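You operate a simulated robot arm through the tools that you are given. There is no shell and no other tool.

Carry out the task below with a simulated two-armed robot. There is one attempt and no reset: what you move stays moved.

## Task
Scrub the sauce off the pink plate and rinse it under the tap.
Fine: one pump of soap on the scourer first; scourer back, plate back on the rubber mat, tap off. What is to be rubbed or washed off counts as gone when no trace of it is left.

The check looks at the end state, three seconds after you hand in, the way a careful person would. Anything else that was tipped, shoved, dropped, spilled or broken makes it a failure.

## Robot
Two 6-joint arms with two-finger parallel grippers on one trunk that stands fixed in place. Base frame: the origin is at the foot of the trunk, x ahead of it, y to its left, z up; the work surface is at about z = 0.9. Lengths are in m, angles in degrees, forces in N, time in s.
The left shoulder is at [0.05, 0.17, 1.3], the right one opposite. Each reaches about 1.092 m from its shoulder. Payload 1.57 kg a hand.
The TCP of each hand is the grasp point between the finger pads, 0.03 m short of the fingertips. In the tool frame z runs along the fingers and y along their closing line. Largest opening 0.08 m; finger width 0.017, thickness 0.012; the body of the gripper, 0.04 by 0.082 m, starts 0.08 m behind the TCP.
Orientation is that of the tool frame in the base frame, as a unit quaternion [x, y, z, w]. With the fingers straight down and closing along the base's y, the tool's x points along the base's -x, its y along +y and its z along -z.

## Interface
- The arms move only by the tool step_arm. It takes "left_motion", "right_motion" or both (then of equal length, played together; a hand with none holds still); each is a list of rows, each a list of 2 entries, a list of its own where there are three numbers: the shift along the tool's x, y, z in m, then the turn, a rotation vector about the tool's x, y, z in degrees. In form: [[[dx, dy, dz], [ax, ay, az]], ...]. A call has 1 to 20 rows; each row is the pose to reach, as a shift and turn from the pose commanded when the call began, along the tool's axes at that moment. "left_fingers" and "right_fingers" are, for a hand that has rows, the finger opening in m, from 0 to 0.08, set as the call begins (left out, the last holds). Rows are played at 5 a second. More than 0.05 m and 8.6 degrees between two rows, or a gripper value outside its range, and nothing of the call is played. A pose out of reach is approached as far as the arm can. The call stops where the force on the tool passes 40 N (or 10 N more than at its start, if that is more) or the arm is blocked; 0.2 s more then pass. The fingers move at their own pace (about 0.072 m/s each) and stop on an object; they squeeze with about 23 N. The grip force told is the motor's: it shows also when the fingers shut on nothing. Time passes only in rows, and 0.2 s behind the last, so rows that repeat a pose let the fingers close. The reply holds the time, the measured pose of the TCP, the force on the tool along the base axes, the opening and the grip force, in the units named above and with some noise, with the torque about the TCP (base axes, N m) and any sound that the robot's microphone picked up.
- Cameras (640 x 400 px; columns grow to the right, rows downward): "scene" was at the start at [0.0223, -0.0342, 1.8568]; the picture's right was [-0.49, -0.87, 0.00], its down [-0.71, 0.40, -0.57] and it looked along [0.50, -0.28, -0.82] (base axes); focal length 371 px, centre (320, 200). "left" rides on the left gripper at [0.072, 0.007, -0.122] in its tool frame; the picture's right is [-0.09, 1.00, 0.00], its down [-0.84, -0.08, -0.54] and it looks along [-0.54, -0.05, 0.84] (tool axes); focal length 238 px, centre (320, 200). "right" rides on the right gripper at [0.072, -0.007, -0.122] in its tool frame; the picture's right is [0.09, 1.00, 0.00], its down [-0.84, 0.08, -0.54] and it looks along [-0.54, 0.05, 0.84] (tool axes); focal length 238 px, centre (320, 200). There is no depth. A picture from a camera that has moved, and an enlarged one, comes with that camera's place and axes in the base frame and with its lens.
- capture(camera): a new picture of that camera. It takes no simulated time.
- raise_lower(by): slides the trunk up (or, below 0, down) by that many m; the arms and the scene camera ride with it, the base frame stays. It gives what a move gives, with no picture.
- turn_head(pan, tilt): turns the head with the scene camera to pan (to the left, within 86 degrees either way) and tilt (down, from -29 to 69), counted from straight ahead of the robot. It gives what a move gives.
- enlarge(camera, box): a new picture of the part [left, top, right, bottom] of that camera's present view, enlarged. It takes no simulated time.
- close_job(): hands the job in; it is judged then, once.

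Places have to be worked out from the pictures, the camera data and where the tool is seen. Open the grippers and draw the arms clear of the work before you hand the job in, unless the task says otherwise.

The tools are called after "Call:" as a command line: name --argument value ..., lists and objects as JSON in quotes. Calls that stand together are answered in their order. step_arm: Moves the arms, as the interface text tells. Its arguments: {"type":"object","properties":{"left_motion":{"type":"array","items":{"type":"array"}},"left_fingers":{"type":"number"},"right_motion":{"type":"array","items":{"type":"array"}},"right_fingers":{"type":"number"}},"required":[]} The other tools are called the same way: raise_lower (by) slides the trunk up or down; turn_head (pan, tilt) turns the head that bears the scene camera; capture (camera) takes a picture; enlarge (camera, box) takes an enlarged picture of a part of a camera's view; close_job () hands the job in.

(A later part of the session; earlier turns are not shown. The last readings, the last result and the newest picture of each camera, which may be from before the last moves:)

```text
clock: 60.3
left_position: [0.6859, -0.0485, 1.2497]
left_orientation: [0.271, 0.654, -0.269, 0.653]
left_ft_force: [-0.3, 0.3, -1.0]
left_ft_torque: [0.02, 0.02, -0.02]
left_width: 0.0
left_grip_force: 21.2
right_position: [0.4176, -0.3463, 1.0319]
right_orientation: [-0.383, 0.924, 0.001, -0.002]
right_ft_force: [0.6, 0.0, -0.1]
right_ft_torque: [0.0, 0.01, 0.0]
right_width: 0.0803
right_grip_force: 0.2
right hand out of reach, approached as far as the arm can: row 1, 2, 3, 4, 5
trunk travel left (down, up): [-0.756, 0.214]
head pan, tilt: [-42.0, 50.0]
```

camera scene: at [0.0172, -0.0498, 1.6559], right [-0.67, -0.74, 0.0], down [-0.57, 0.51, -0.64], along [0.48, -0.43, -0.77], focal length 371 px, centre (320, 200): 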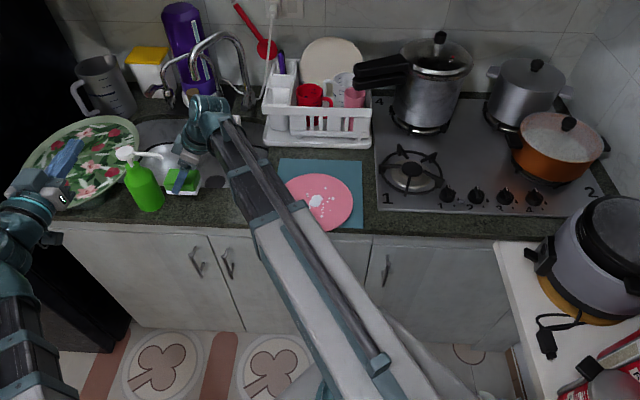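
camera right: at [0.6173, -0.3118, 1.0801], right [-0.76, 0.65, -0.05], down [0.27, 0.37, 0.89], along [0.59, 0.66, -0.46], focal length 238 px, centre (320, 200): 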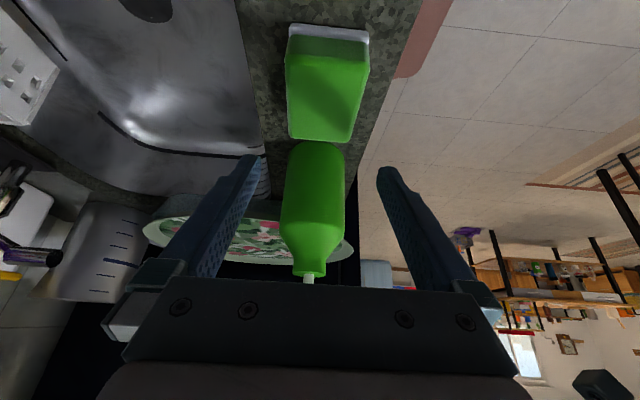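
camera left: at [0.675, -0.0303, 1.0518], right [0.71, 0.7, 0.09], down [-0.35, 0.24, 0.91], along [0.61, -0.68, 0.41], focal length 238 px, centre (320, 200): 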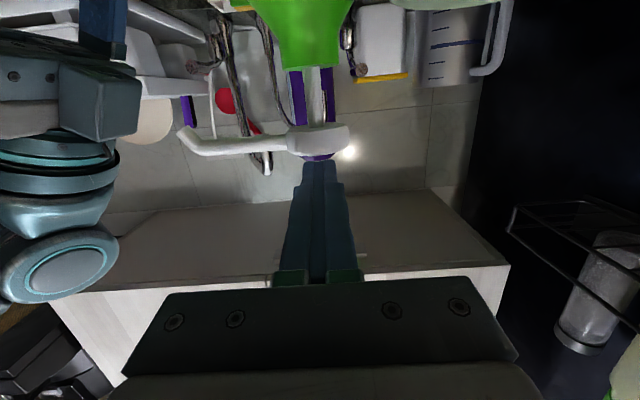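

The minimum arm extension is about 0.41 m. I'll swing the right hand around to a parking spot in front of the counter, near e=-0.33, n=0.49. At the same time the left hand rolls 90° so its fingers close vertically.

Call:
step_arm --right_motion '[[[0.04, -0.02, 0], [0, 0, 0]], [[0.08, -0.035, 0], [0, 0, 0]], [[0.12, -0.04, 0], [0, 0, 0]], [[0.16, -0.04, 0], [0, 0, 0]], [[0.2, -0.038, 0], [0, 0, 0]], [[0.24, -0.032, 0], [0, 0, 0]], [[0.28, -0.018, 0], [0, 0, 0]], [[0.32, 0.0, 0], [0, 0, 0]], [[0.35, 0.022, 0], [0, 0, 0]], [[0.38, 0.05, 0], [0, 0, 0]], [[0.38, 0.05, 0], [0, 0, 0]]]' --left_motion '[[[0, 0, 0], [0, 0, 8.18]], [[0, 0, 0], [0, 0, 16.36]], [[0, 0, 0], [0, 0, 24.5]], [[0, 0, 0], [0, 0, 32.7]], [[0, 0, 0], [0, 0, 40.9]], [[0, 0, 0], [0, 0, 49.1]], [[0, 0, 0], [0, 0, 57.3]], [[0, 0, 0], [0, 0, 65.5]], [[0, 0, 0], [0, 0, 73.6]], [[0, 0, 0], [0, 0, 81.8]], [[0, 0, 0], [0, 0, 90]]]' --left_fingers 0.05

Call:
capture --camera "scene"

Call:
capture --camera "left"

Call:
capture --camera "right"

```text
clock: 62.7
left_position: [0.6869, -0.0525, 1.2404]
left_orientation: [0.655, 0.303, 0.243, 0.648]
left_ft_force: [0.0, -0.2, -0.2]
left_ft_torque: [0.01, 0.02, 0.0]
left_width: 0.0501
left_grip_force: 0.1
left hand out of reach, approached as far as the arm can: row 11
right_position: [0.1158, -0.5811, 1.031]
right_orientation: [-0.383, 0.924, 0.001, 0.001]
right_ft_force: [-0.9, -1.0, -0.4]
right_ft_torque: [-0.01, 0.0, 0.01]
right_width: 0.0801
right_grip_force: 0.0
trunk travel left (down, up): [-0.756, 0.214]
head pan, tilt: [-42.0, 50.0]
```

```text
taken
camera scene: at [0.0169, -0.0502, 1.7049], right [-0.67, -0.74, 0.0], down [-0.57, 0.51, -0.64], along [0.48, -0.43, -0.77], focal length 371 px, centre (320, 200)
```

scene: 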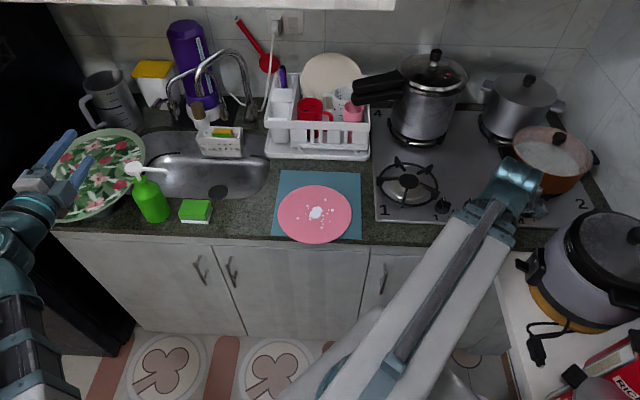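

```text
taken
camera left: at [0.6496, 0.0832, 1.2478], right [0.02, -0.04, 1.0], down [-0.98, -0.22, 0.01], along [0.22, -0.98, -0.05], focal length 238 px, centre (320, 200)
```

left: 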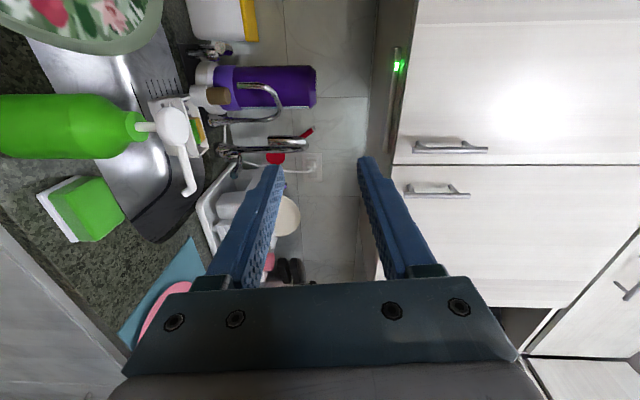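

```text
taken
camera right: at [0.0685, -0.6368, 1.1529], right [-0.77, 0.64, 0.0], down [0.54, 0.65, 0.54], along [0.35, 0.42, -0.84], focal length 238 px, centre (320, 200)
```

right: 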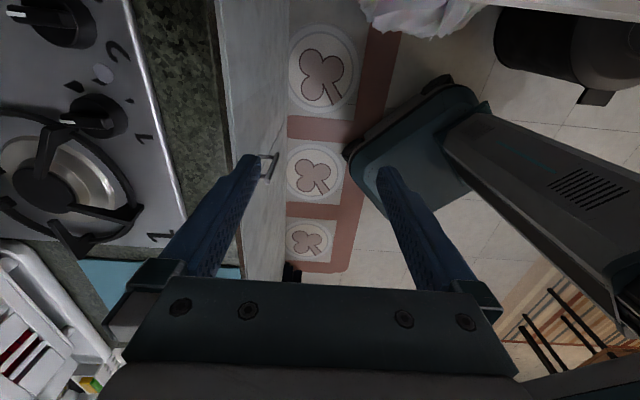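

The left hand is nearly rolled, with a roll limit at about 86°. The parked right hand is in front of the stove and clear. I'll move the left hand across at this height to face the plate's front rim, easing the roll back to 85°.

Call:
step_arm --left_motion '[[[-0.044, 0, 0.015], [0, 0, -1]], [[-0.088, 0, 0.03], [0, 0, -2]], [[-0.132, 0, 0.04], [0, 0, -3]], [[-0.176, 0, 0.045], [0, 0, -4]], [[-0.22, 0, 0.05], [0, 0, -5]], [[-0.264, 0, 0.05], [0, 0, -5]], [[-0.308, 0, 0.05], [0, 0, -5]], [[-0.352, 0, 0.045], [0, 0, -5]], [[-0.396, 0, 0.035], [0, 0, -5]], [[-0.4385, 0, 0.017], [0, 0, -5]]]'

Call:
capture --camera "scene"

Call:
capture --camera "left"

```text
clock: 64.9
left_position: [0.3893, -0.3765, 1.2413]
left_orientation: [0.64, 0.337, 0.209, 0.659]
left_ft_force: [1.0, -0.1, 1.3]
left_ft_torque: [0.07, 0.02, -0.01]
left_width: 0.05
left_grip_force: 0.0
left hand out of reach, approached as far as the arm can: row 2, 3, 4, 5, 6, 7, 8, 9, 10
right_position: [0.1159, -0.582, 1.0308]
right_orientation: [-0.383, 0.924, 0.001, 0.0]
right_ft_force: [-0.3, -0.3, 0.5]
right_ft_torque: [-0.01, 0.0, 0.0]
right_width: 0.08
right_grip_force: 0.1
trunk travel left (down, up): [-0.756, 0.214]
head pan, tilt: [-42.0, 50.0]
```

```text
taken
camera scene: at [0.0161, -0.0504, 1.705], right [-0.67, -0.74, 0.0], down [-0.57, 0.51, -0.64], along [0.48, -0.43, -0.77], focal length 371 px, centre (320, 200)
```

scene: 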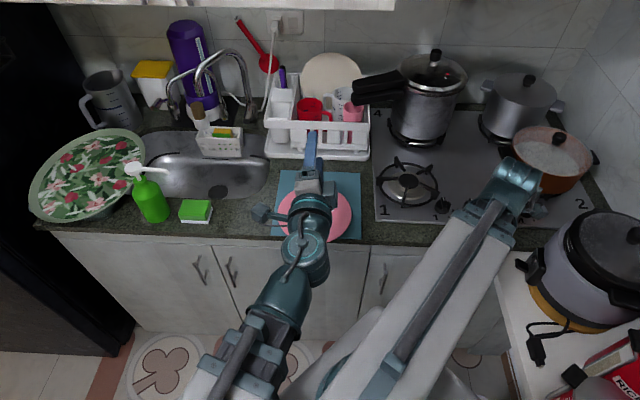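

```text
taken
camera left: at [0.3525, -0.2402, 1.24], right [0.09, 0.03, 1.0], down [-0.97, -0.22, 0.1], along [0.22, -0.98, 0.01], focal length 238 px, centre (320, 200)
```

left: 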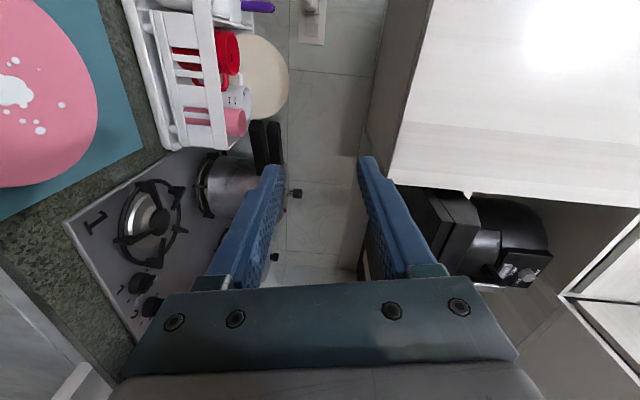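

The left hand is in front of the plate at e=0.009, n=0.54. From the quaternion it has about 80° of roll and is pitched down 2.7°. I'll correct both, and zoom the scene camera to see the plate edge and counter.

Call:
step_arm --left_motion '[[[0, 0.005, 0], [-1.35, 0, 2]], [[0, 0.01, 0], [-2.7, 0, 4]], [[0, 0.01, 0], [-2.7, 0, 4]]]'

```text
clock: 65.7
left_position: [0.3933, -0.3753, 1.2519]
left_orientation: [0.637, 0.304, 0.245, 0.665]
left_ft_force: [-0.3, -0.4, -0.7]
left_ft_torque: [0.01, -0.01, 0.0]
left_width: 0.0501
left_grip_force: 0.0
right_position: [0.1159, -0.5811, 1.0307]
right_orientation: [-0.383, 0.924, 0.0, 0.001]
right_ft_force: [1.1, -0.1, 0.2]
right_ft_torque: [0.02, 0.03, 0.01]
right_width: 0.0802
right_grip_force: 0.1
trunk travel left (down, up): [-0.756, 0.214]
head pan, tilt: [-42.0, 50.0]
```

The left hand is now level with about 85° of roll. I'll retract it so the fingertips clear the rim at n≈0.566, close the right fingers, then lower the trunk most of the way.

Call:
step_arm --left_motion '[[[0, 0, -0.01], [0, 0, 0]], [[0, 0, -0.019], [0, 0, 0]], [[0, 0, -0.019], [0, 0, 0]]]' --right_motion '[[[0, 0, 0], [0, 0, 0]], [[0, 0, 0], [0, 0, 0]], [[0, 0, 0], [0, 0, 0]]]' --right_fingers 0

Call:
raise_lower --by -0.24

Call:
capture --camera "left"

Call:
capture --camera "scene"

Call:
capture --camera "right"

```text
clock: 66.5
left_position: [0.379, -0.3624, 1.2533]
left_orientation: [0.637, 0.303, 0.244, 0.665]
left_ft_force: [-0.8, -0.9, -0.4]
left_ft_torque: [-0.01, 0.01, 0.04]
left_width: 0.05
left_grip_force: 0.1
right_position: [0.116, -0.5804, 1.0313]
right_orientation: [-0.384, 0.924, 0.0, 0.001]
right_ft_force: [0.1, 0.9, -0.2]
right_ft_torque: [0.0, 0.03, 0.01]
right_width: 0.0002
right_grip_force: 18.6
trunk travel left (down, up): [-0.756, 0.214]
head pan, tilt: [-42.0, 50.0]
```

```text
clock: 69.0
left_position: [0.3784, -0.3624, 1.0121]
left_orientation: [0.637, 0.303, 0.244, 0.665]
left_ft_force: [0.2, -0.6, -0.3]
left_ft_torque: [-0.02, -0.02, 0.05]
left_width: 0.0501
left_grip_force: 0.0
right_position: [0.1154, -0.5815, 0.7911]
right_orientation: [-0.382, 0.924, 0.0, 0.002]
right_ft_force: [-0.6, -0.2, -0.2]
right_ft_torque: [0.03, 0.01, -0.04]
right_width: 0.0
right_grip_force: 21.1
trunk travel left (down, up): [-0.516, 0.454]
head pan, tilt: [-42.0, 50.0]
```

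```text
taken
camera left: at [0.341, -0.2266, 1.0111], right [0.0, 0.0, 1.0], down [-0.97, -0.22, 0.0], along [0.22, -0.97, 0.0], focal length 238 px, centre (320, 200)
```

left: 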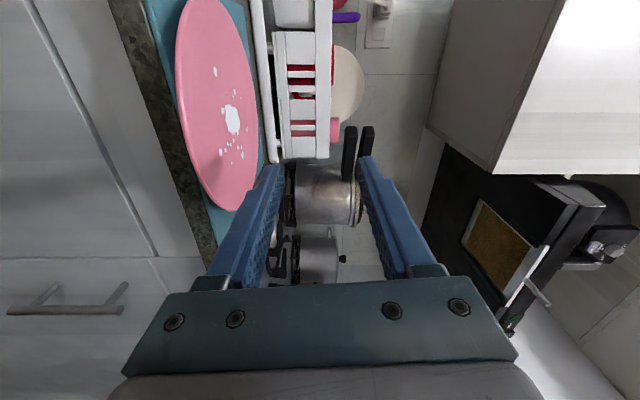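

```text
taken
camera scene: at [0.0167, -0.0501, 1.465], right [-0.67, -0.74, 0.0], down [-0.57, 0.51, -0.64], along [0.48, -0.43, -0.77], focal length 371 px, centre (320, 200)
```

scene: 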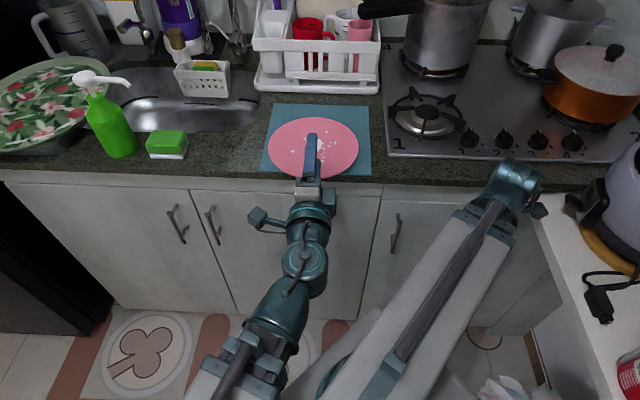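

```text
taken
camera right: at [0.0687, -0.6367, 0.913], right [-0.77, 0.64, 0.0], down [0.54, 0.65, 0.54], along [0.35, 0.42, -0.84], focal length 238 px, centre (320, 200)
```

right: 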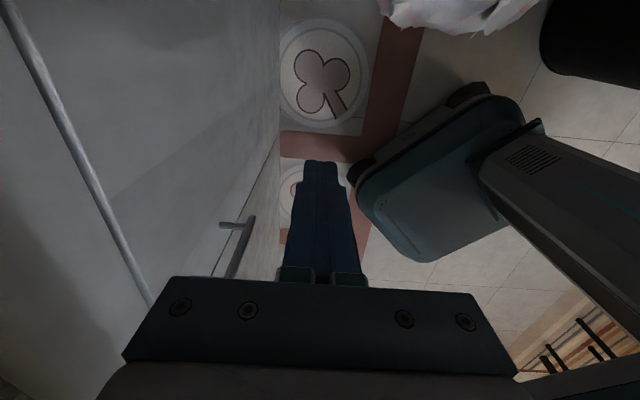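

Everything is clear. I'll lower another 7 cm and look at the rim edge-on with the left camera.

Call:
raise_lower --by -0.07

Call:
capture --camera "left"

Call:
enlarge --camera "left" --box '[180, 40, 340, 220]'

Call:
capture --camera "scene"

```text
clock: 70.1
left_position: [0.3789, -0.362, 0.9421]
left_orientation: [0.637, 0.303, 0.245, 0.665]
left_ft_force: [-0.6, -0.1, -0.4]
left_ft_torque: [0.03, 0.01, -0.02]
left_width: 0.0499
left_grip_force: 0.1
right_position: [0.1152, -0.581, 0.7212]
right_orientation: [-0.382, 0.924, 0.0, -0.001]
right_ft_force: [0.2, 0.0, -0.8]
right_ft_torque: [0.0, -0.01, -0.02]
right_width: 0.0
right_grip_force: 21.1
trunk travel left (down, up): [-0.446, 0.524]
head pan, tilt: [-42.0, 50.0]
```

```text
taken
camera left: at [0.341, -0.2266, 0.9411], right [0.0, 0.0, 1.0], down [-0.97, -0.22, 0.0], along [0.22, -0.97, 0.0], focal length 238 px, centre (320, 200)
```

left: 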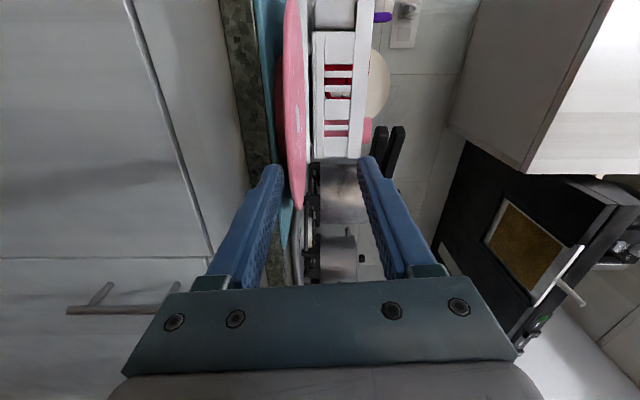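

```text
2.22 times, centred on (260, 130) of left
camera zoom: at [0.341, -0.2266, 0.9411], right [0.0, 0.0, 1.0], down [-0.97, -0.22, 0.0], along [0.22, -0.97, 0.0], focal length 530 px, centre (453, 356)
```

zoom: 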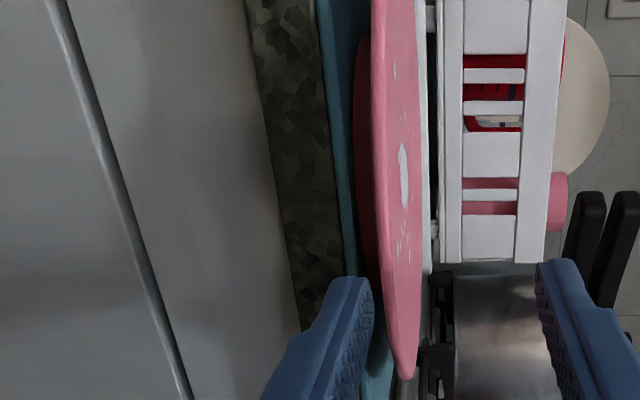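

```text
taken
camera scene: at [0.0167, -0.0501, 1.395], right [-0.67, -0.74, 0.0], down [-0.57, 0.51, -0.64], along [0.48, -0.43, -0.77], focal length 371 px, centre (320, 200)
```

scene: 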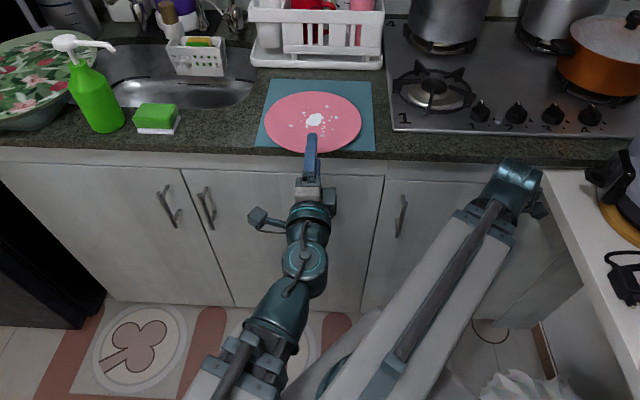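

The rim is thin, about 5 mm, at z≈0.915–0.922, and the plate's underside tapers in to its foot. I'll lower so the finger gap is centred on the rim, then slide the fingertips forward over it, stopping just short of the counter edge.

Call:
raise_lower --by -0.0235

Call:
step_arm --left_motion '[[[0, 0, 0.008], [0, 0, 0]], [[0, 0, 0.016], [0, 0, 0]], [[0, 0, 0.02], [0, 0, 0]], [[0, 0, 0.024], [0, 0, 0]]]'

Call:
enlarge --camera "left" --box '[200, 60, 400, 240]'

Call:
enlarge --camera "scene" --box '[250, 70, 390, 190]'

```text
clock: 70.8
left_position: [0.3785, -0.3626, 0.9188]
left_orientation: [0.637, 0.303, 0.244, 0.665]
left_ft_force: [-0.3, -0.9, 0.4]
left_ft_torque: [0.01, 0.02, 0.03]
left_width: 0.0501
left_grip_force: 0.1
right_position: [0.1152, -0.5808, 0.6975]
right_orientation: [-0.383, 0.924, 0.0, 0.0]
right_ft_force: [-0.2, 0.4, -0.1]
right_ft_torque: [0.01, 0.0, -0.01]
right_width: 0.0002
right_grip_force: 20.8
trunk travel left (down, up): [-0.423, 0.547]
head pan, tilt: [-42.0, 50.0]
```

```text
clock: 71.8
left_position: [0.3961, -0.3794, 0.9192]
left_orientation: [0.636, 0.304, 0.245, 0.665]
left_ft_force: [-0.9, -0.3, 0.1]
left_ft_torque: [-0.02, -0.02, 0.01]
left_width: 0.0502
left_grip_force: 0.0
right_position: [0.1161, -0.5801, 0.6981]
right_orientation: [-0.383, 0.924, 0.0, 0.001]
right_ft_force: [-0.7, 0.4, 0.3]
right_ft_torque: [0.02, 0.04, -0.04]
right_width: 0.0
right_grip_force: 20.9
trunk travel left (down, up): [-0.423, 0.547]
head pan, tilt: [-42.0, 50.0]
```

```text
2.22 times, centred on (300, 150) of left
camera zoom: at [0.3579, -0.244, 0.9176], right [0.0, 0.0, 1.0], down [-0.97, -0.22, 0.0], along [0.22, -0.97, 0.0], focal length 530 px, centre (364, 311)
```

zoom: 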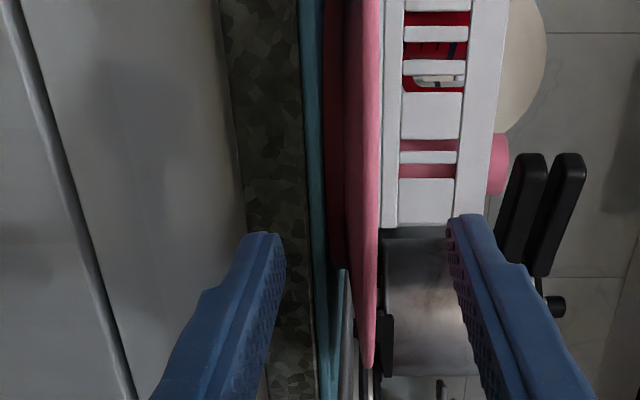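

```text
3.33 times, centred on (320, 130) of scene
camera zoom: at [0.0167, -0.0501, 1.3714], right [-0.67, -0.74, 0.0], down [-0.57, 0.51, -0.64], along [0.48, -0.43, -0.77], focal length 1237 px, centre (320, 433)
```

zoom: 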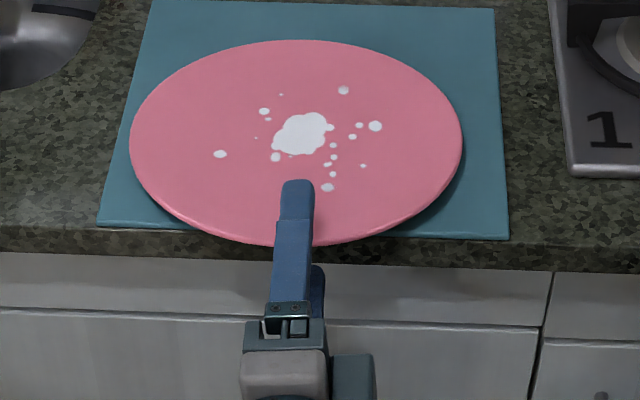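

The rim band spans about z=0.909–0.924 and the fingertips overlap it by roughly 12 mm. I'll centre the gap by going 3 mm lower, then close gently onto the rim.

Call:
raise_lower --by -0.003

Call:
step_arm --left_motion '[[[0, 0, 0], [0, 0, 0]], [[0, 0, 0], [0, 0, 0]], [[0, 0, 0], [0, 0, 0]]]' --left_fingers 0.0

Call:
enlarge --camera "left" --box '[200, 60, 400, 240]'

Call:
enlarge --camera "scene" --box '[250, 70, 390, 190]'

```text
clock: 72.3
left_position: [0.3954, -0.3794, 0.9152]
left_orientation: [0.636, 0.303, 0.246, 0.665]
left_ft_force: [0.0, -0.3, 0.1]
left_ft_torque: [0.02, -0.03, 0.03]
left_width: 0.0502
left_grip_force: 0.1
right_position: [0.1157, -0.5799, 0.6958]
right_orientation: [-0.382, 0.924, 0.0, 0.001]
right_ft_force: [-0.9, -0.2, 0.2]
right_ft_torque: [0.0, 0.0, -0.02]
right_width: 0.0001
right_grip_force: 21.3
trunk travel left (down, up): [-0.42, 0.55]
head pan, tilt: [-42.0, 50.0]
```

```text
clock: 73.1
left_position: [0.3964, -0.38, 0.9157]
left_orientation: [0.637, 0.304, 0.245, 0.665]
left_ft_force: [0.2, 1.2, 4.7]
left_ft_torque: [0.0, -0.33, 0.15]
left_width: 0.0046
left_grip_force: 22.9
right_position: [0.1159, -0.5804, 0.6952]
right_orientation: [-0.383, 0.924, 0.0, 0.001]
right_ft_force: [-0.6, 0.2, 0.1]
right_ft_torque: [0.0, 0.02, -0.03]
right_width: 0.0002
right_grip_force: 21.2
trunk travel left (down, up): [-0.42, 0.55]
head pan, tilt: [-42.0, 50.0]
```

```text
2.22 times, centred on (300, 150) of left
camera zoom: at [0.3576, -0.2435, 0.9149], right [0.0, 0.0, 1.0], down [-0.97, -0.22, 0.0], along [0.22, -0.97, 0.0], focal length 530 px, centre (364, 311)
```

zoom: 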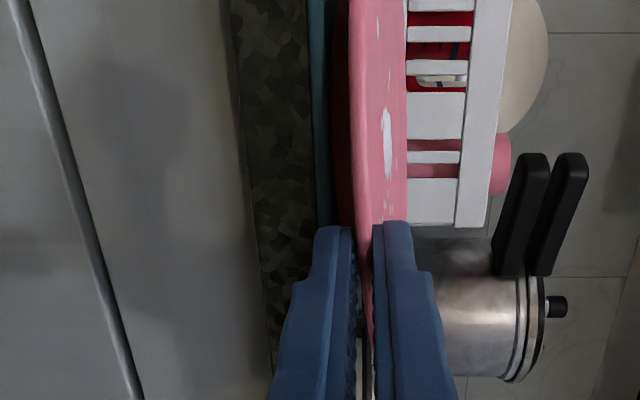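

```text
3.33 times, centred on (320, 130) of scene
camera zoom: at [0.0165, -0.0497, 1.3685], right [-0.67, -0.74, 0.0], down [-0.57, 0.51, -0.64], along [0.48, -0.43, -0.77], focal length 1237 px, centre (320, 433)
```

zoom: 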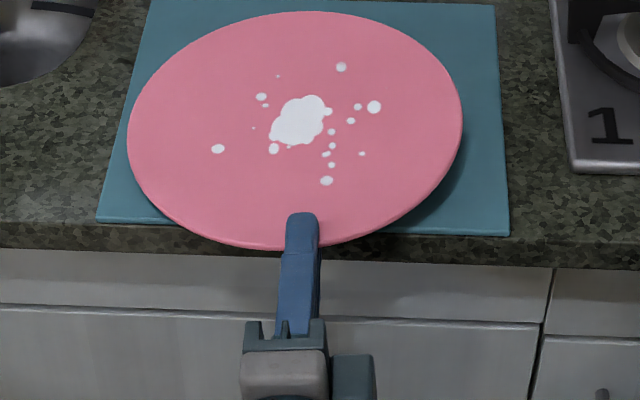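

The pinch reads 4.6 mm, and the rim got pushed down slightly, which tipped the plate's far side up. I'll raise 4 mm to level it before dragging it out a little for a deeper grip.

Call:
raise_lower --by 0.004

Call:
enlarge --camera "scene" --box '[250, 70, 390, 190]'

Call:
enlarge --camera "left" --box '[200, 60, 400, 240]'

```text
clock: 73.7
left_position: [0.3965, -0.3796, 0.9197]
left_orientation: [0.637, 0.303, 0.245, 0.665]
left_ft_force: [1.4, -0.7, 1.1]
left_ft_torque: [0.01, -0.1, 0.0]
left_width: 0.0044
left_grip_force: 23.1
right_position: [0.1164, -0.5816, 0.6984]
right_orientation: [-0.383, 0.924, 0.0, 0.001]
right_ft_force: [0.2, 0.3, 0.3]
right_ft_torque: [-0.03, 0.03, 0.0]
right_width: 0.0001
right_grip_force: 21.1
trunk travel left (down, up): [-0.424, 0.546]
head pan, tilt: [-42.0, 50.0]
```

```text
3.33 times, centred on (320, 130) of scene
camera zoom: at [0.0168, -0.0501, 1.3724], right [-0.67, -0.74, 0.0], down [-0.57, 0.51, -0.64], along [0.48, -0.43, -0.77], focal length 1237 px, centre (320, 433)
```

zoom: 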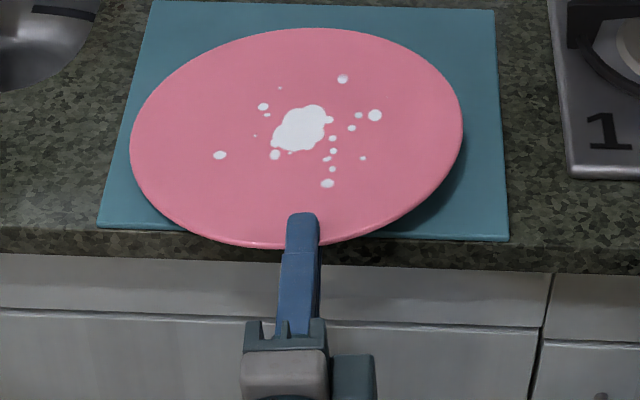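

```text
2.22 times, centred on (300, 150) of left
camera zoom: at [0.3578, -0.2441, 0.9186], right [0.0, 0.0, 1.0], down [-0.97, -0.22, 0.0], along [0.22, -0.97, 0.0], focal length 530 px, centre (364, 311)
```

zoom: 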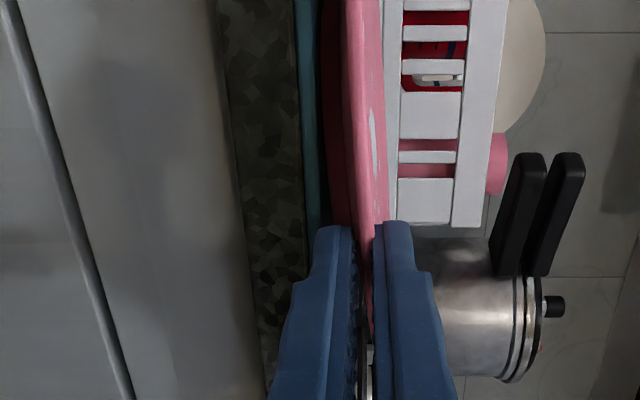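

The plate is still slightly tipped, so I'll raise another 2.5 mm. Then I'll drag it towards the robot by about 2.5 cm with this pinch.

Call:
raise_lower --by 0.0025

Call:
step_arm --left_motion '[[[0, 0, -0.005], [0, 0, 0]], [[0, 0, -0.01], [0, 0, 0]], [[0, 0, -0.015], [0, 0, 0]], [[0, 0, -0.02], [0, 0, 0]], [[0, 0, -0.025], [0, 0, 0]], [[0, 0, -0.025], [0, 0, 0]]]'

Call:
enlarge --camera "scene" --box '[250, 70, 390, 190]'

Call:
enlarge --camera "left" --box '[200, 60, 400, 240]'

```text
clock: 74.2
left_position: [0.3957, -0.3789, 0.922]
left_orientation: [0.637, 0.303, 0.244, 0.665]
left_ft_force: [0.0, -0.4, -1.2]
left_ft_torque: [0.09, 0.08, 0.02]
left_width: 0.0044
left_grip_force: 23.1
right_position: [0.1155, -0.581, 0.7014]
right_orientation: [-0.383, 0.924, 0.001, 0.001]
right_ft_force: [0.4, 0.7, -0.1]
right_ft_torque: [-0.02, 0.0, 0.0]
right_width: 0.0
right_grip_force: 21.5
trunk travel left (down, up): [-0.426, 0.544]
head pan, tilt: [-42.0, 50.0]
```

```text
clock: 75.6
left_position: [0.378, -0.3622, 0.9218]
left_orientation: [0.637, 0.303, 0.245, 0.665]
left_ft_force: [0.2, -0.3, -2.1]
left_ft_torque: [0.08, 0.1, 0.0]
left_width: 0.0045
left_grip_force: 23.2
right_position: [0.1156, -0.5808, 0.7005]
right_orientation: [-0.382, 0.924, 0.0, 0.001]
right_ft_force: [-0.1, -1.0, 1.1]
right_ft_torque: [0.0, -0.03, 0.03]
right_width: 0.0004
right_grip_force: 21.3
trunk travel left (down, up): [-0.426, 0.544]
head pan, tilt: [-42.0, 50.0]
```

```text
3.33 times, centred on (320, 130) of scene
camera zoom: at [0.0168, -0.0502, 1.3749], right [-0.67, -0.74, 0.0], down [-0.57, 0.51, -0.64], along [0.48, -0.43, -0.77], focal length 1237 px, centre (320, 433)
```

zoom: 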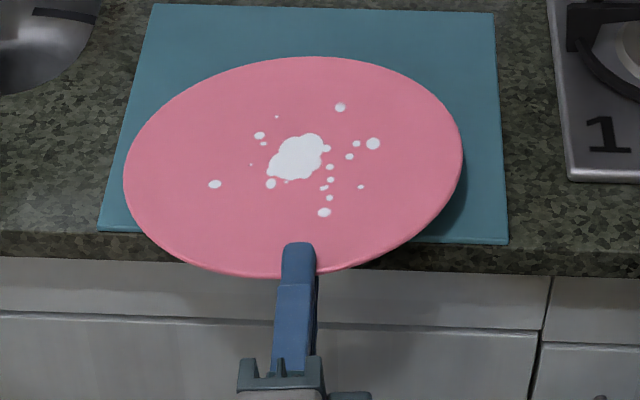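

```text
2.22 times, centred on (300, 150) of left
camera zoom: at [0.3407, -0.2263, 0.9211], right [0.0, 0.0, 1.0], down [-0.97, -0.22, 0.0], along [0.22, -0.97, 0.0], focal length 530 px, centre (364, 311)
```

zoom: 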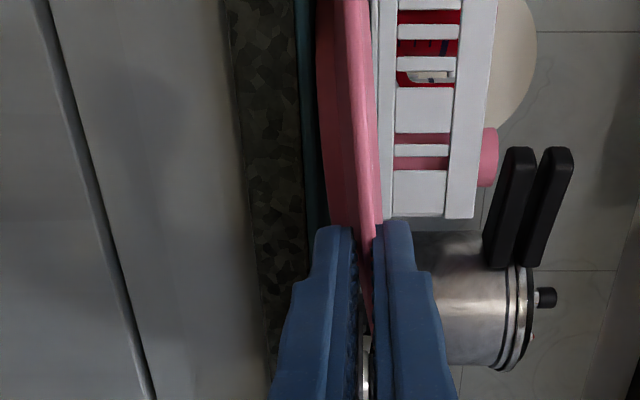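

The plate slid out with the hand by 25 mm, and it weighs only 2–3 N. I'll open, push the fingers 27 mm deeper, and re-grip.

Call:
step_arm --left_motion '[[[0, 0, 0], [0, 0, 0]], [[0, 0, 0], [0, 0, 0]], [[0, 0, 0.007], [0, 0, 0]], [[0, 0, 0.014], [0, 0, 0]], [[0, 0, 0.021], [0, 0, 0]], [[0, 0, 0.027], [0, 0, 0]], [[0, 0, 0.027], [0, 0, 0]]]' --left_fingers 0.03

Call:
enlarge --camera "scene" --box '[250, 70, 390, 190]'

Call:
enlarge --camera "left" --box '[200, 60, 400, 240]'

```text
clock: 77.2
left_position: [0.3971, -0.3813, 0.922]
left_orientation: [0.637, 0.303, 0.244, 0.666]
left_ft_force: [0.3, 0.1, 0.3]
left_ft_torque: [0.01, -0.03, -0.02]
left_width: 0.0301
left_grip_force: 0.1
right_position: [0.1151, -0.5818, 0.7016]
right_orientation: [-0.383, 0.924, 0.0, 0.001]
right_ft_force: [-0.2, -0.3, -0.4]
right_ft_torque: [0.03, -0.01, 0.02]
right_width: 0.0002
right_grip_force: 20.5
trunk travel left (down, up): [-0.426, 0.544]
head pan, tilt: [-42.0, 50.0]
```

```text
3.33 times, centred on (320, 130) of scene
camera zoom: at [0.0168, -0.0502, 1.3749], right [-0.67, -0.74, 0.0], down [-0.57, 0.51, -0.64], along [0.48, -0.43, -0.77], focal length 1237 px, centre (320, 433)
```

zoom: 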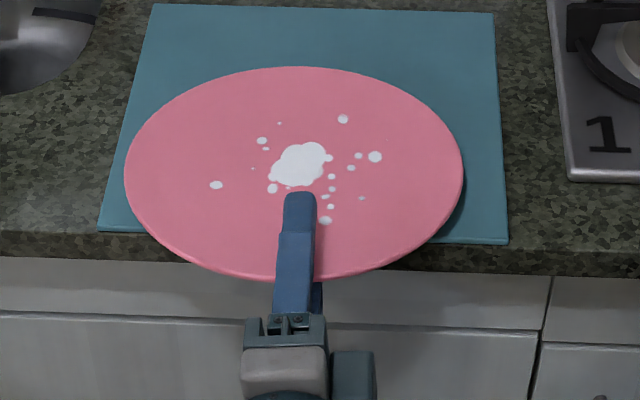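

```text
2.22 times, centred on (300, 150) of left
camera zoom: at [0.3595, -0.2456, 0.9211], right [0.0, 0.0, 1.0], down [-0.97, -0.22, 0.0], along [0.22, -0.97, 0.0], focal length 530 px, centre (364, 311)
```

zoom: 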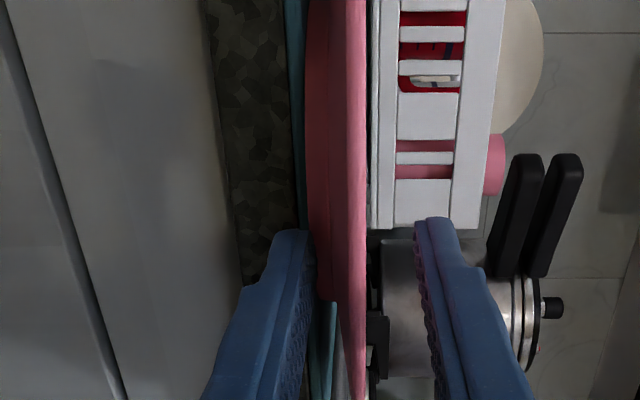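

The fingers now overlap the rim by about 38 mm and the plate sits flat. I'll lower 4 mm to centre on the thicker section and close.

Call:
raise_lower --by -0.004

Call:
step_arm --left_motion '[[[0, 0, 0], [0, 0, 0]], [[0, 0, 0], [0, 0, 0]], [[0, 0, 0], [0, 0, 0]]]' --left_fingers 0.0

Call:
enlarge --camera "scene" --box '[250, 70, 390, 190]'

Call:
enlarge --camera "left" --box '[200, 60, 400, 240]'

```text
clock: 77.7
left_position: [0.3975, -0.3814, 0.9175]
left_orientation: [0.637, 0.304, 0.244, 0.665]
left_ft_force: [0.6, 0.5, -0.1]
left_ft_torque: [0.0, 0.02, 0.0]
left_width: 0.03
left_grip_force: 0.1
right_position: [0.1159, -0.5809, 0.6967]
right_orientation: [-0.383, 0.924, 0.0, 0.001]
right_ft_force: [0.2, -0.6, -0.9]
right_ft_torque: [0.01, -0.04, 0.01]
right_width: 0.0
right_grip_force: 21.4
trunk travel left (down, up): [-0.422, 0.548]
head pan, tilt: [-42.0, 50.0]
```

```text
clock: 78.5
left_position: [0.3977, -0.3812, 0.9186]
left_orientation: [0.637, 0.304, 0.245, 0.665]
left_ft_force: [-0.3, 2.3, 4.4]
left_ft_torque: [0.12, -0.36, 0.14]
left_width: 0.0084
left_grip_force: 22.9
right_position: [0.1147, -0.5807, 0.6976]
right_orientation: [-0.383, 0.924, 0.0, 0.001]
right_ft_force: [-0.2, 0.3, -0.2]
right_ft_torque: [0.03, -0.02, -0.03]
right_width: 0.0001
right_grip_force: 21.6
trunk travel left (down, up): [-0.422, 0.548]
head pan, tilt: [-42.0, 50.0]
```

```text
3.33 times, centred on (320, 130) of scene
camera zoom: at [0.0165, -0.0498, 1.371], right [-0.67, -0.74, 0.0], down [-0.57, 0.51, -0.64], along [0.48, -0.43, -0.77], focal length 1237 px, centre (320, 433)
```

zoom: 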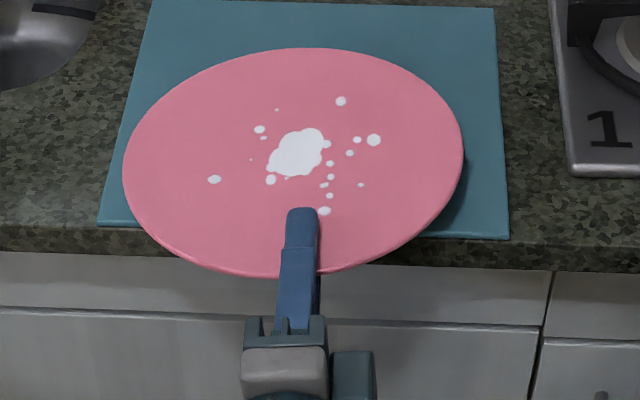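

```text
2.22 times, centred on (300, 150) of left
camera zoom: at [0.3592, -0.2452, 0.9174], right [0.0, 0.0, 1.0], down [-0.97, -0.22, 0.0], along [0.22, -0.97, 0.0], focal length 530 px, centre (364, 311)
```

zoom: 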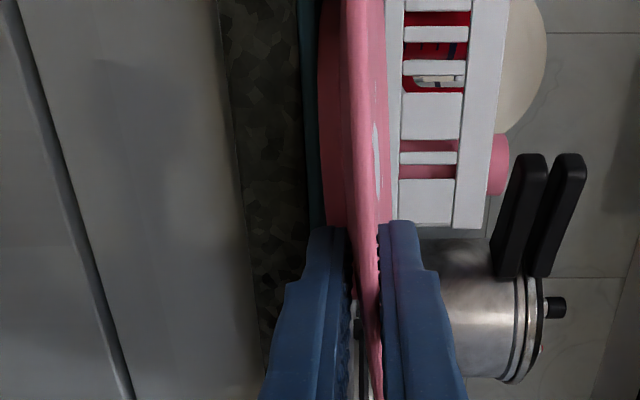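

Gripped at 8.4 mm with a deeper hold. I'll lift 2 cm and check that the plate comes up without slipping or drooping.

Call:
raise_lower --by 0.02

Call:
enlarge --camera "scene" --box '[250, 70, 390, 190]'

Call:
enlarge --camera "left" --box '[200, 60, 400, 240]'

```text
clock: 79.2
left_position: [0.3972, -0.3815, 0.9389]
left_orientation: [0.637, 0.303, 0.245, 0.666]
left_ft_force: [0.0, -0.7, -0.6]
left_ft_torque: [0.06, 0.06, 0.01]
left_width: 0.0075
left_grip_force: 23.2
right_position: [0.1154, -0.5804, 0.7169]
right_orientation: [-0.383, 0.924, 0.0, 0.001]
right_ft_force: [0.7, -0.4, 0.5]
right_ft_torque: [0.01, 0.01, 0.01]
right_width: 0.0
right_grip_force: 21.1
trunk travel left (down, up): [-0.442, 0.528]
head pan, tilt: [-42.0, 50.0]
```

```text
3.33 times, centred on (320, 130) of scene
camera zoom: at [0.0168, -0.0503, 1.391], right [-0.67, -0.74, 0.0], down [-0.57, 0.51, -0.64], along [0.48, -0.43, -0.77], focal length 1237 px, centre (320, 433)
```

zoom: 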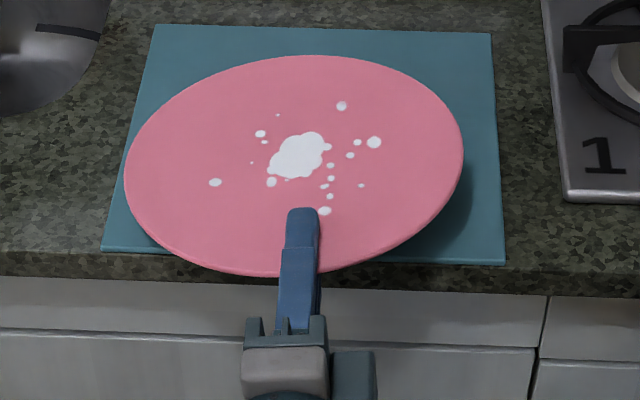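

```text
2.22 times, centred on (300, 150) of left
camera zoom: at [0.3594, -0.2458, 0.937], right [0.0, 0.0, 1.0], down [-0.97, -0.22, 0.0], along [0.22, -0.97, 0.0], focal length 530 px, centre (364, 311)
```

zoom: 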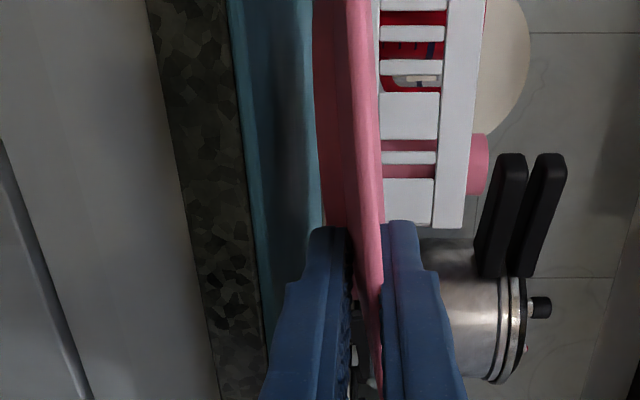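

The plate is lifted cleanly and stays level. I'll raise further and move the head to watch. Then I'll reorient the right hand to horizontal with a vertical finger opening, so its fingers can straddle the tap lever.

Call:
raise_lower --by 0.13

Call:
turn_head --pan -38 --tilt 44

Call:
capture --camera "scene"

```text
clock: 80.8
left_position: [0.3973, -0.381, 1.0686]
left_orientation: [0.637, 0.304, 0.245, 0.665]
left_ft_force: [0.8, 0.9, -0.5]
left_ft_torque: [0.06, 0.08, 0.01]
left_width: 0.0078
left_grip_force: 22.8
right_position: [0.1153, -0.5818, 0.8473]
right_orientation: [-0.384, 0.924, 0.001, 0.001]
right_ft_force: [-0.7, -0.4, 0.1]
right_ft_torque: [0.02, 0.0, 0.01]
right_width: 0.0
right_grip_force: 21.3
trunk travel left (down, up): [-0.572, 0.398]
head pan, tilt: [-42.0, 50.0]
```

```text
clock: 81.4
left_position: [0.3968, -0.3817, 1.0684]
left_orientation: [0.637, 0.303, 0.245, 0.665]
left_ft_force: [0.4, -0.4, -1.1]
left_ft_torque: [0.04, 0.09, 0.0]
left_width: 0.0078
left_grip_force: 22.5
right_position: [0.1151, -0.581, 0.8478]
right_orientation: [-0.383, 0.924, 0.0, 0.0]
right_ft_force: [0.6, -0.7, 0.2]
right_ft_torque: [0.01, 0.02, 0.0]
right_width: 0.0
right_grip_force: 21.8
trunk travel left (down, up): [-0.572, 0.398]
head pan, tilt: [-38.0, 44.0]
```

```text
taken
camera scene: at [0.0243, -0.0492, 1.5292], right [-0.62, -0.79, 0.0], down [-0.55, 0.43, -0.72], along [0.57, -0.44, -0.69], focal length 371 px, centre (320, 200)
```

scene: 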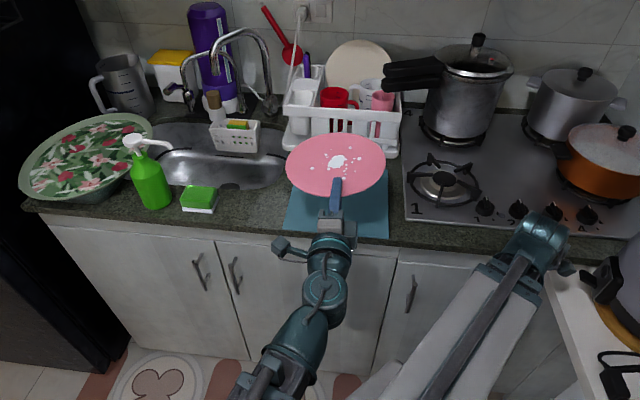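

The plate is held securely at z≈1.07. I'll bring the right hand up to horizontal, pointing over the stove front with its fingers open, clear of everything.

Call:
step_arm --right_motion '[[[0, -0.0319, -0.0023], [8.18, 0, 0]], [[0, -0.0631, -0.0091], [16.36, 0, 0]], [[0, -0.0929, -0.0202], [24.5, 0, 0]], [[0, -0.121, -0.0355], [32.7, 0, 0]], [[0, -0.1467, -0.0547], [40.9, 0, 0]], [[0, -0.1693, -0.0773], [49.1, 0, 0]], [[0, -0.1885, -0.1029], [57.3, 0, 0]], [[0, -0.2038, -0.131], [65.5, 0, 0]], [[0, -0.2149, -0.1608], [73.6, 0, 0]], [[0, -0.2217, -0.192], [81.8, 0, 0]], [[0, -0.2225, -0.2043], [85, 0, 0]]]' --right_fingers 0.06

Call:
capture --camera "right"

Call:
capture --camera "scene"

```text
clock: 82.3
left_position: [0.3951, -0.3794, 1.0687]
left_orientation: [0.636, 0.303, 0.246, 0.666]
left_ft_force: [-0.2, 0.1, -0.3]
left_ft_torque: [0.07, 0.09, -0.03]
left_width: 0.0076
left_grip_force: 22.9
right_position: [0.1719, -0.637, 0.8662]
right_orientation: [-0.373, 0.906, -0.186, 0.078]
right_ft_force: [-28.5, 20.5, -10.6]
right_ft_torque: [-0.15, -0.34, -0.11]
right_width: 0.0283
right_grip_force: 0.0
trunk travel left (down, up): [-0.572, 0.398]
head pan, tilt: [-38.0, 44.0]
stopped in row 4 (right hand): the force on the tool passed its limit at 49 N (the readings are from after the stop); the commanded pose is now the measured one
```

```text
taken
camera right: at [0.0901, -0.6585, 0.98], right [-0.71, 0.58, -0.39], down [0.39, 0.79, 0.47], along [0.58, 0.18, -0.79], focal length 238 px, centre (320, 200)
```

right: 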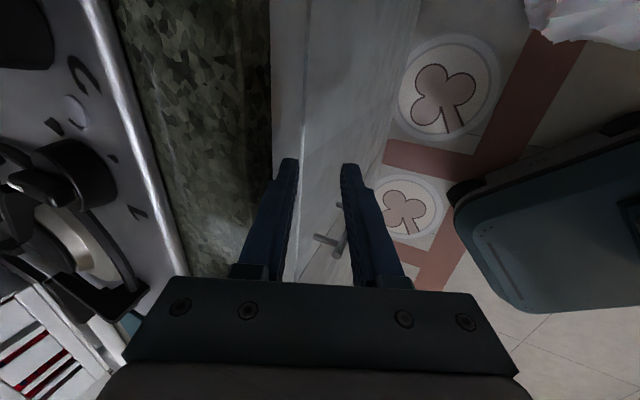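

```text
taken
camera scene: at [0.0212, -0.0477, 1.5293], right [-0.62, -0.79, 0.0], down [-0.55, 0.43, -0.72], along [0.57, -0.44, -0.69], focal length 371 px, centre (320, 200)
```

scene: 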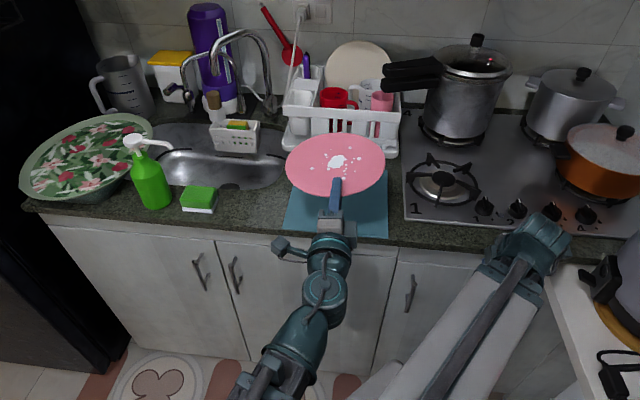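

The right fingertips touched the counter's front edge because the hand was too low to swing up there. I'll swing it back down off the edge, raise the trunk to give clearance, and check that nothing was disturbed.

Call:
step_arm --right_motion '[[[0, 0.03, -0.0065], [-7.8, 0, 0]], [[0, 0.06, -0.0125], [-15.6, 0, 0]], [[0, 0.0885, -0.0184], [-23.3, 0, 0]]]'

Call:
raise_lower --by 0.16

Call:
capture --camera "scene"

```text
clock: 83.1
left_position: [0.3973, -0.3813, 1.0683]
left_orientation: [0.636, 0.303, 0.245, 0.666]
left_ft_force: [-0.5, 0.2, -1.8]
left_ft_torque: [0.07, 0.06, -0.01]
left_width: 0.008
left_grip_force: 23.0
right_position: [0.1124, -0.5782, 0.8476]
right_orientation: [-0.385, 0.923, -0.002, 0.002]
right_ft_force: [-0.2, 0.6, -0.1]
right_ft_torque: [-0.03, -0.01, 0.0]
right_width: 0.0601
right_grip_force: 0.0
right hand out of reach, approached as far as the arm can: row 1, 2
trunk travel left (down, up): [-0.572, 0.398]
head pan, tilt: [-38.0, 44.0]
```

```text
clock: 84.9
left_position: [0.3982, -0.3819, 1.2287]
left_orientation: [0.636, 0.304, 0.245, 0.666]
left_ft_force: [-0.3, 0.1, -1.6]
left_ft_torque: [0.04, 0.08, 0.04]
left_width: 0.0079
left_grip_force: 23.3
right_position: [0.113, -0.5763, 1.0062]
right_orientation: [-0.384, 0.924, -0.002, 0.002]
right_ft_force: [-0.2, -0.8, 0.0]
right_ft_torque: [0.0, 0.01, -0.01]
right_width: 0.0599
right_grip_force: 0.1
trunk travel left (down, up): [-0.732, 0.238]
head pan, tilt: [-38.0, 44.0]
```

```text
taken
camera scene: at [0.0243, -0.0493, 1.6892], right [-0.62, -0.79, 0.0], down [-0.55, 0.43, -0.72], along [0.57, -0.44, -0.69], focal length 371 px, centre (320, 200)
```

scene: 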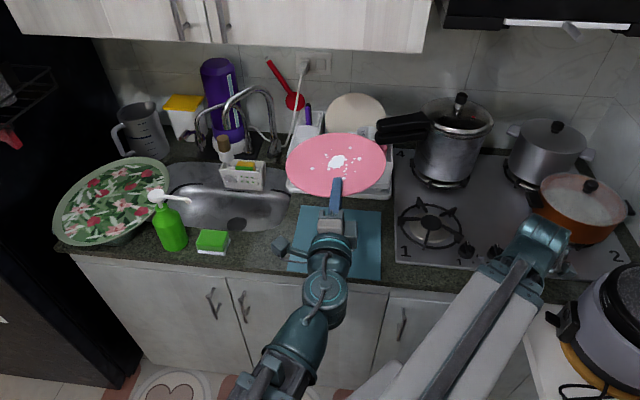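

Nothing was disturbed, and the plate is still held. Now I'll rotate the right hand up to horizontal with proper clearance above the counter.

Call:
step_arm --right_motion '[[[0, -0.0319, -0.0023], [8.18, 0, 0]], [[0, -0.0631, -0.0091], [16.36, 0, 0]], [[0, -0.0929, -0.0202], [24.5, 0, 0]], [[0, -0.121, -0.0355], [32.7, 0, 0]], [[0, -0.1467, -0.0547], [40.9, 0, 0]], [[0, -0.1693, -0.0773], [49.1, 0, 0]], [[0, -0.1885, -0.1029], [57.3, 0, 0]], [[0, -0.2038, -0.131], [65.5, 0, 0]], [[0, -0.2149, -0.1608], [73.6, 0, 0]], [[0, -0.2217, -0.192], [81.8, 0, 0]], [[0, -0.2235, -0.2065], [85, 0, 0]]]'

Call:
capture --camera "right"

Call:
capture --camera "scene"

```text
clock: 87.3
left_position: [0.3976, -0.3808, 1.2287]
left_orientation: [0.637, 0.303, 0.244, 0.666]
left_ft_force: [0.0, 0.9, -0.9]
left_ft_torque: [0.04, 0.07, 0.0]
left_width: 0.0079
left_grip_force: 23.2
right_position: [0.2703, -0.7337, 1.208]
right_orientation: [-0.278, 0.683, -0.623, 0.261]
right_ft_force: [1.6, 0.2, 0.4]
right_ft_torque: [-0.02, -0.01, 0.0]
right_width: 0.0601
right_grip_force: 0.0
right hand out of reach, approached as far as the arm can: row 10, 11
trunk travel left (down, up): [-0.732, 0.238]
head pan, tilt: [-38.0, 44.0]
```

```text
taken
camera right: at [0.134, -0.6988, 1.2245], right [-0.12, 0.0, -0.99], down [0.21, 0.98, -0.02], along [0.97, -0.21, -0.12], focal length 238 px, centre (320, 200)
```

right: 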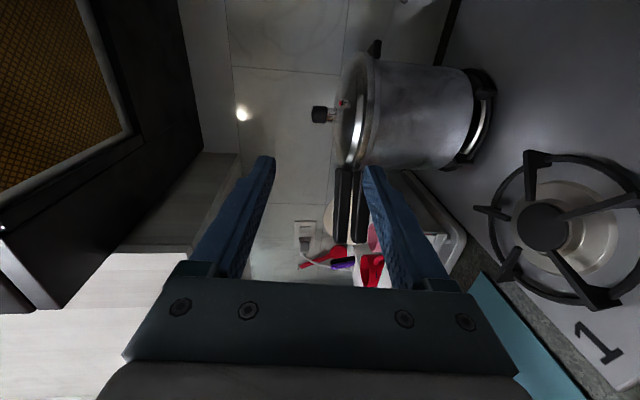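

```text
taken
camera scene: at [0.0244, -0.0492, 1.6893], right [-0.62, -0.79, 0.0], down [-0.55, 0.43, -0.72], along [0.57, -0.44, -0.69], focal length 371 px, centre (320, 200)
```

scene: 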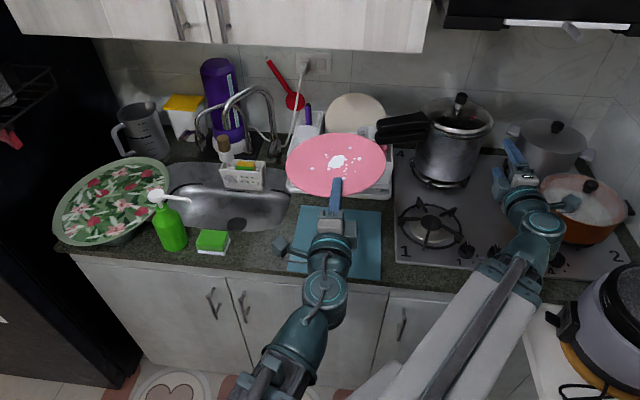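

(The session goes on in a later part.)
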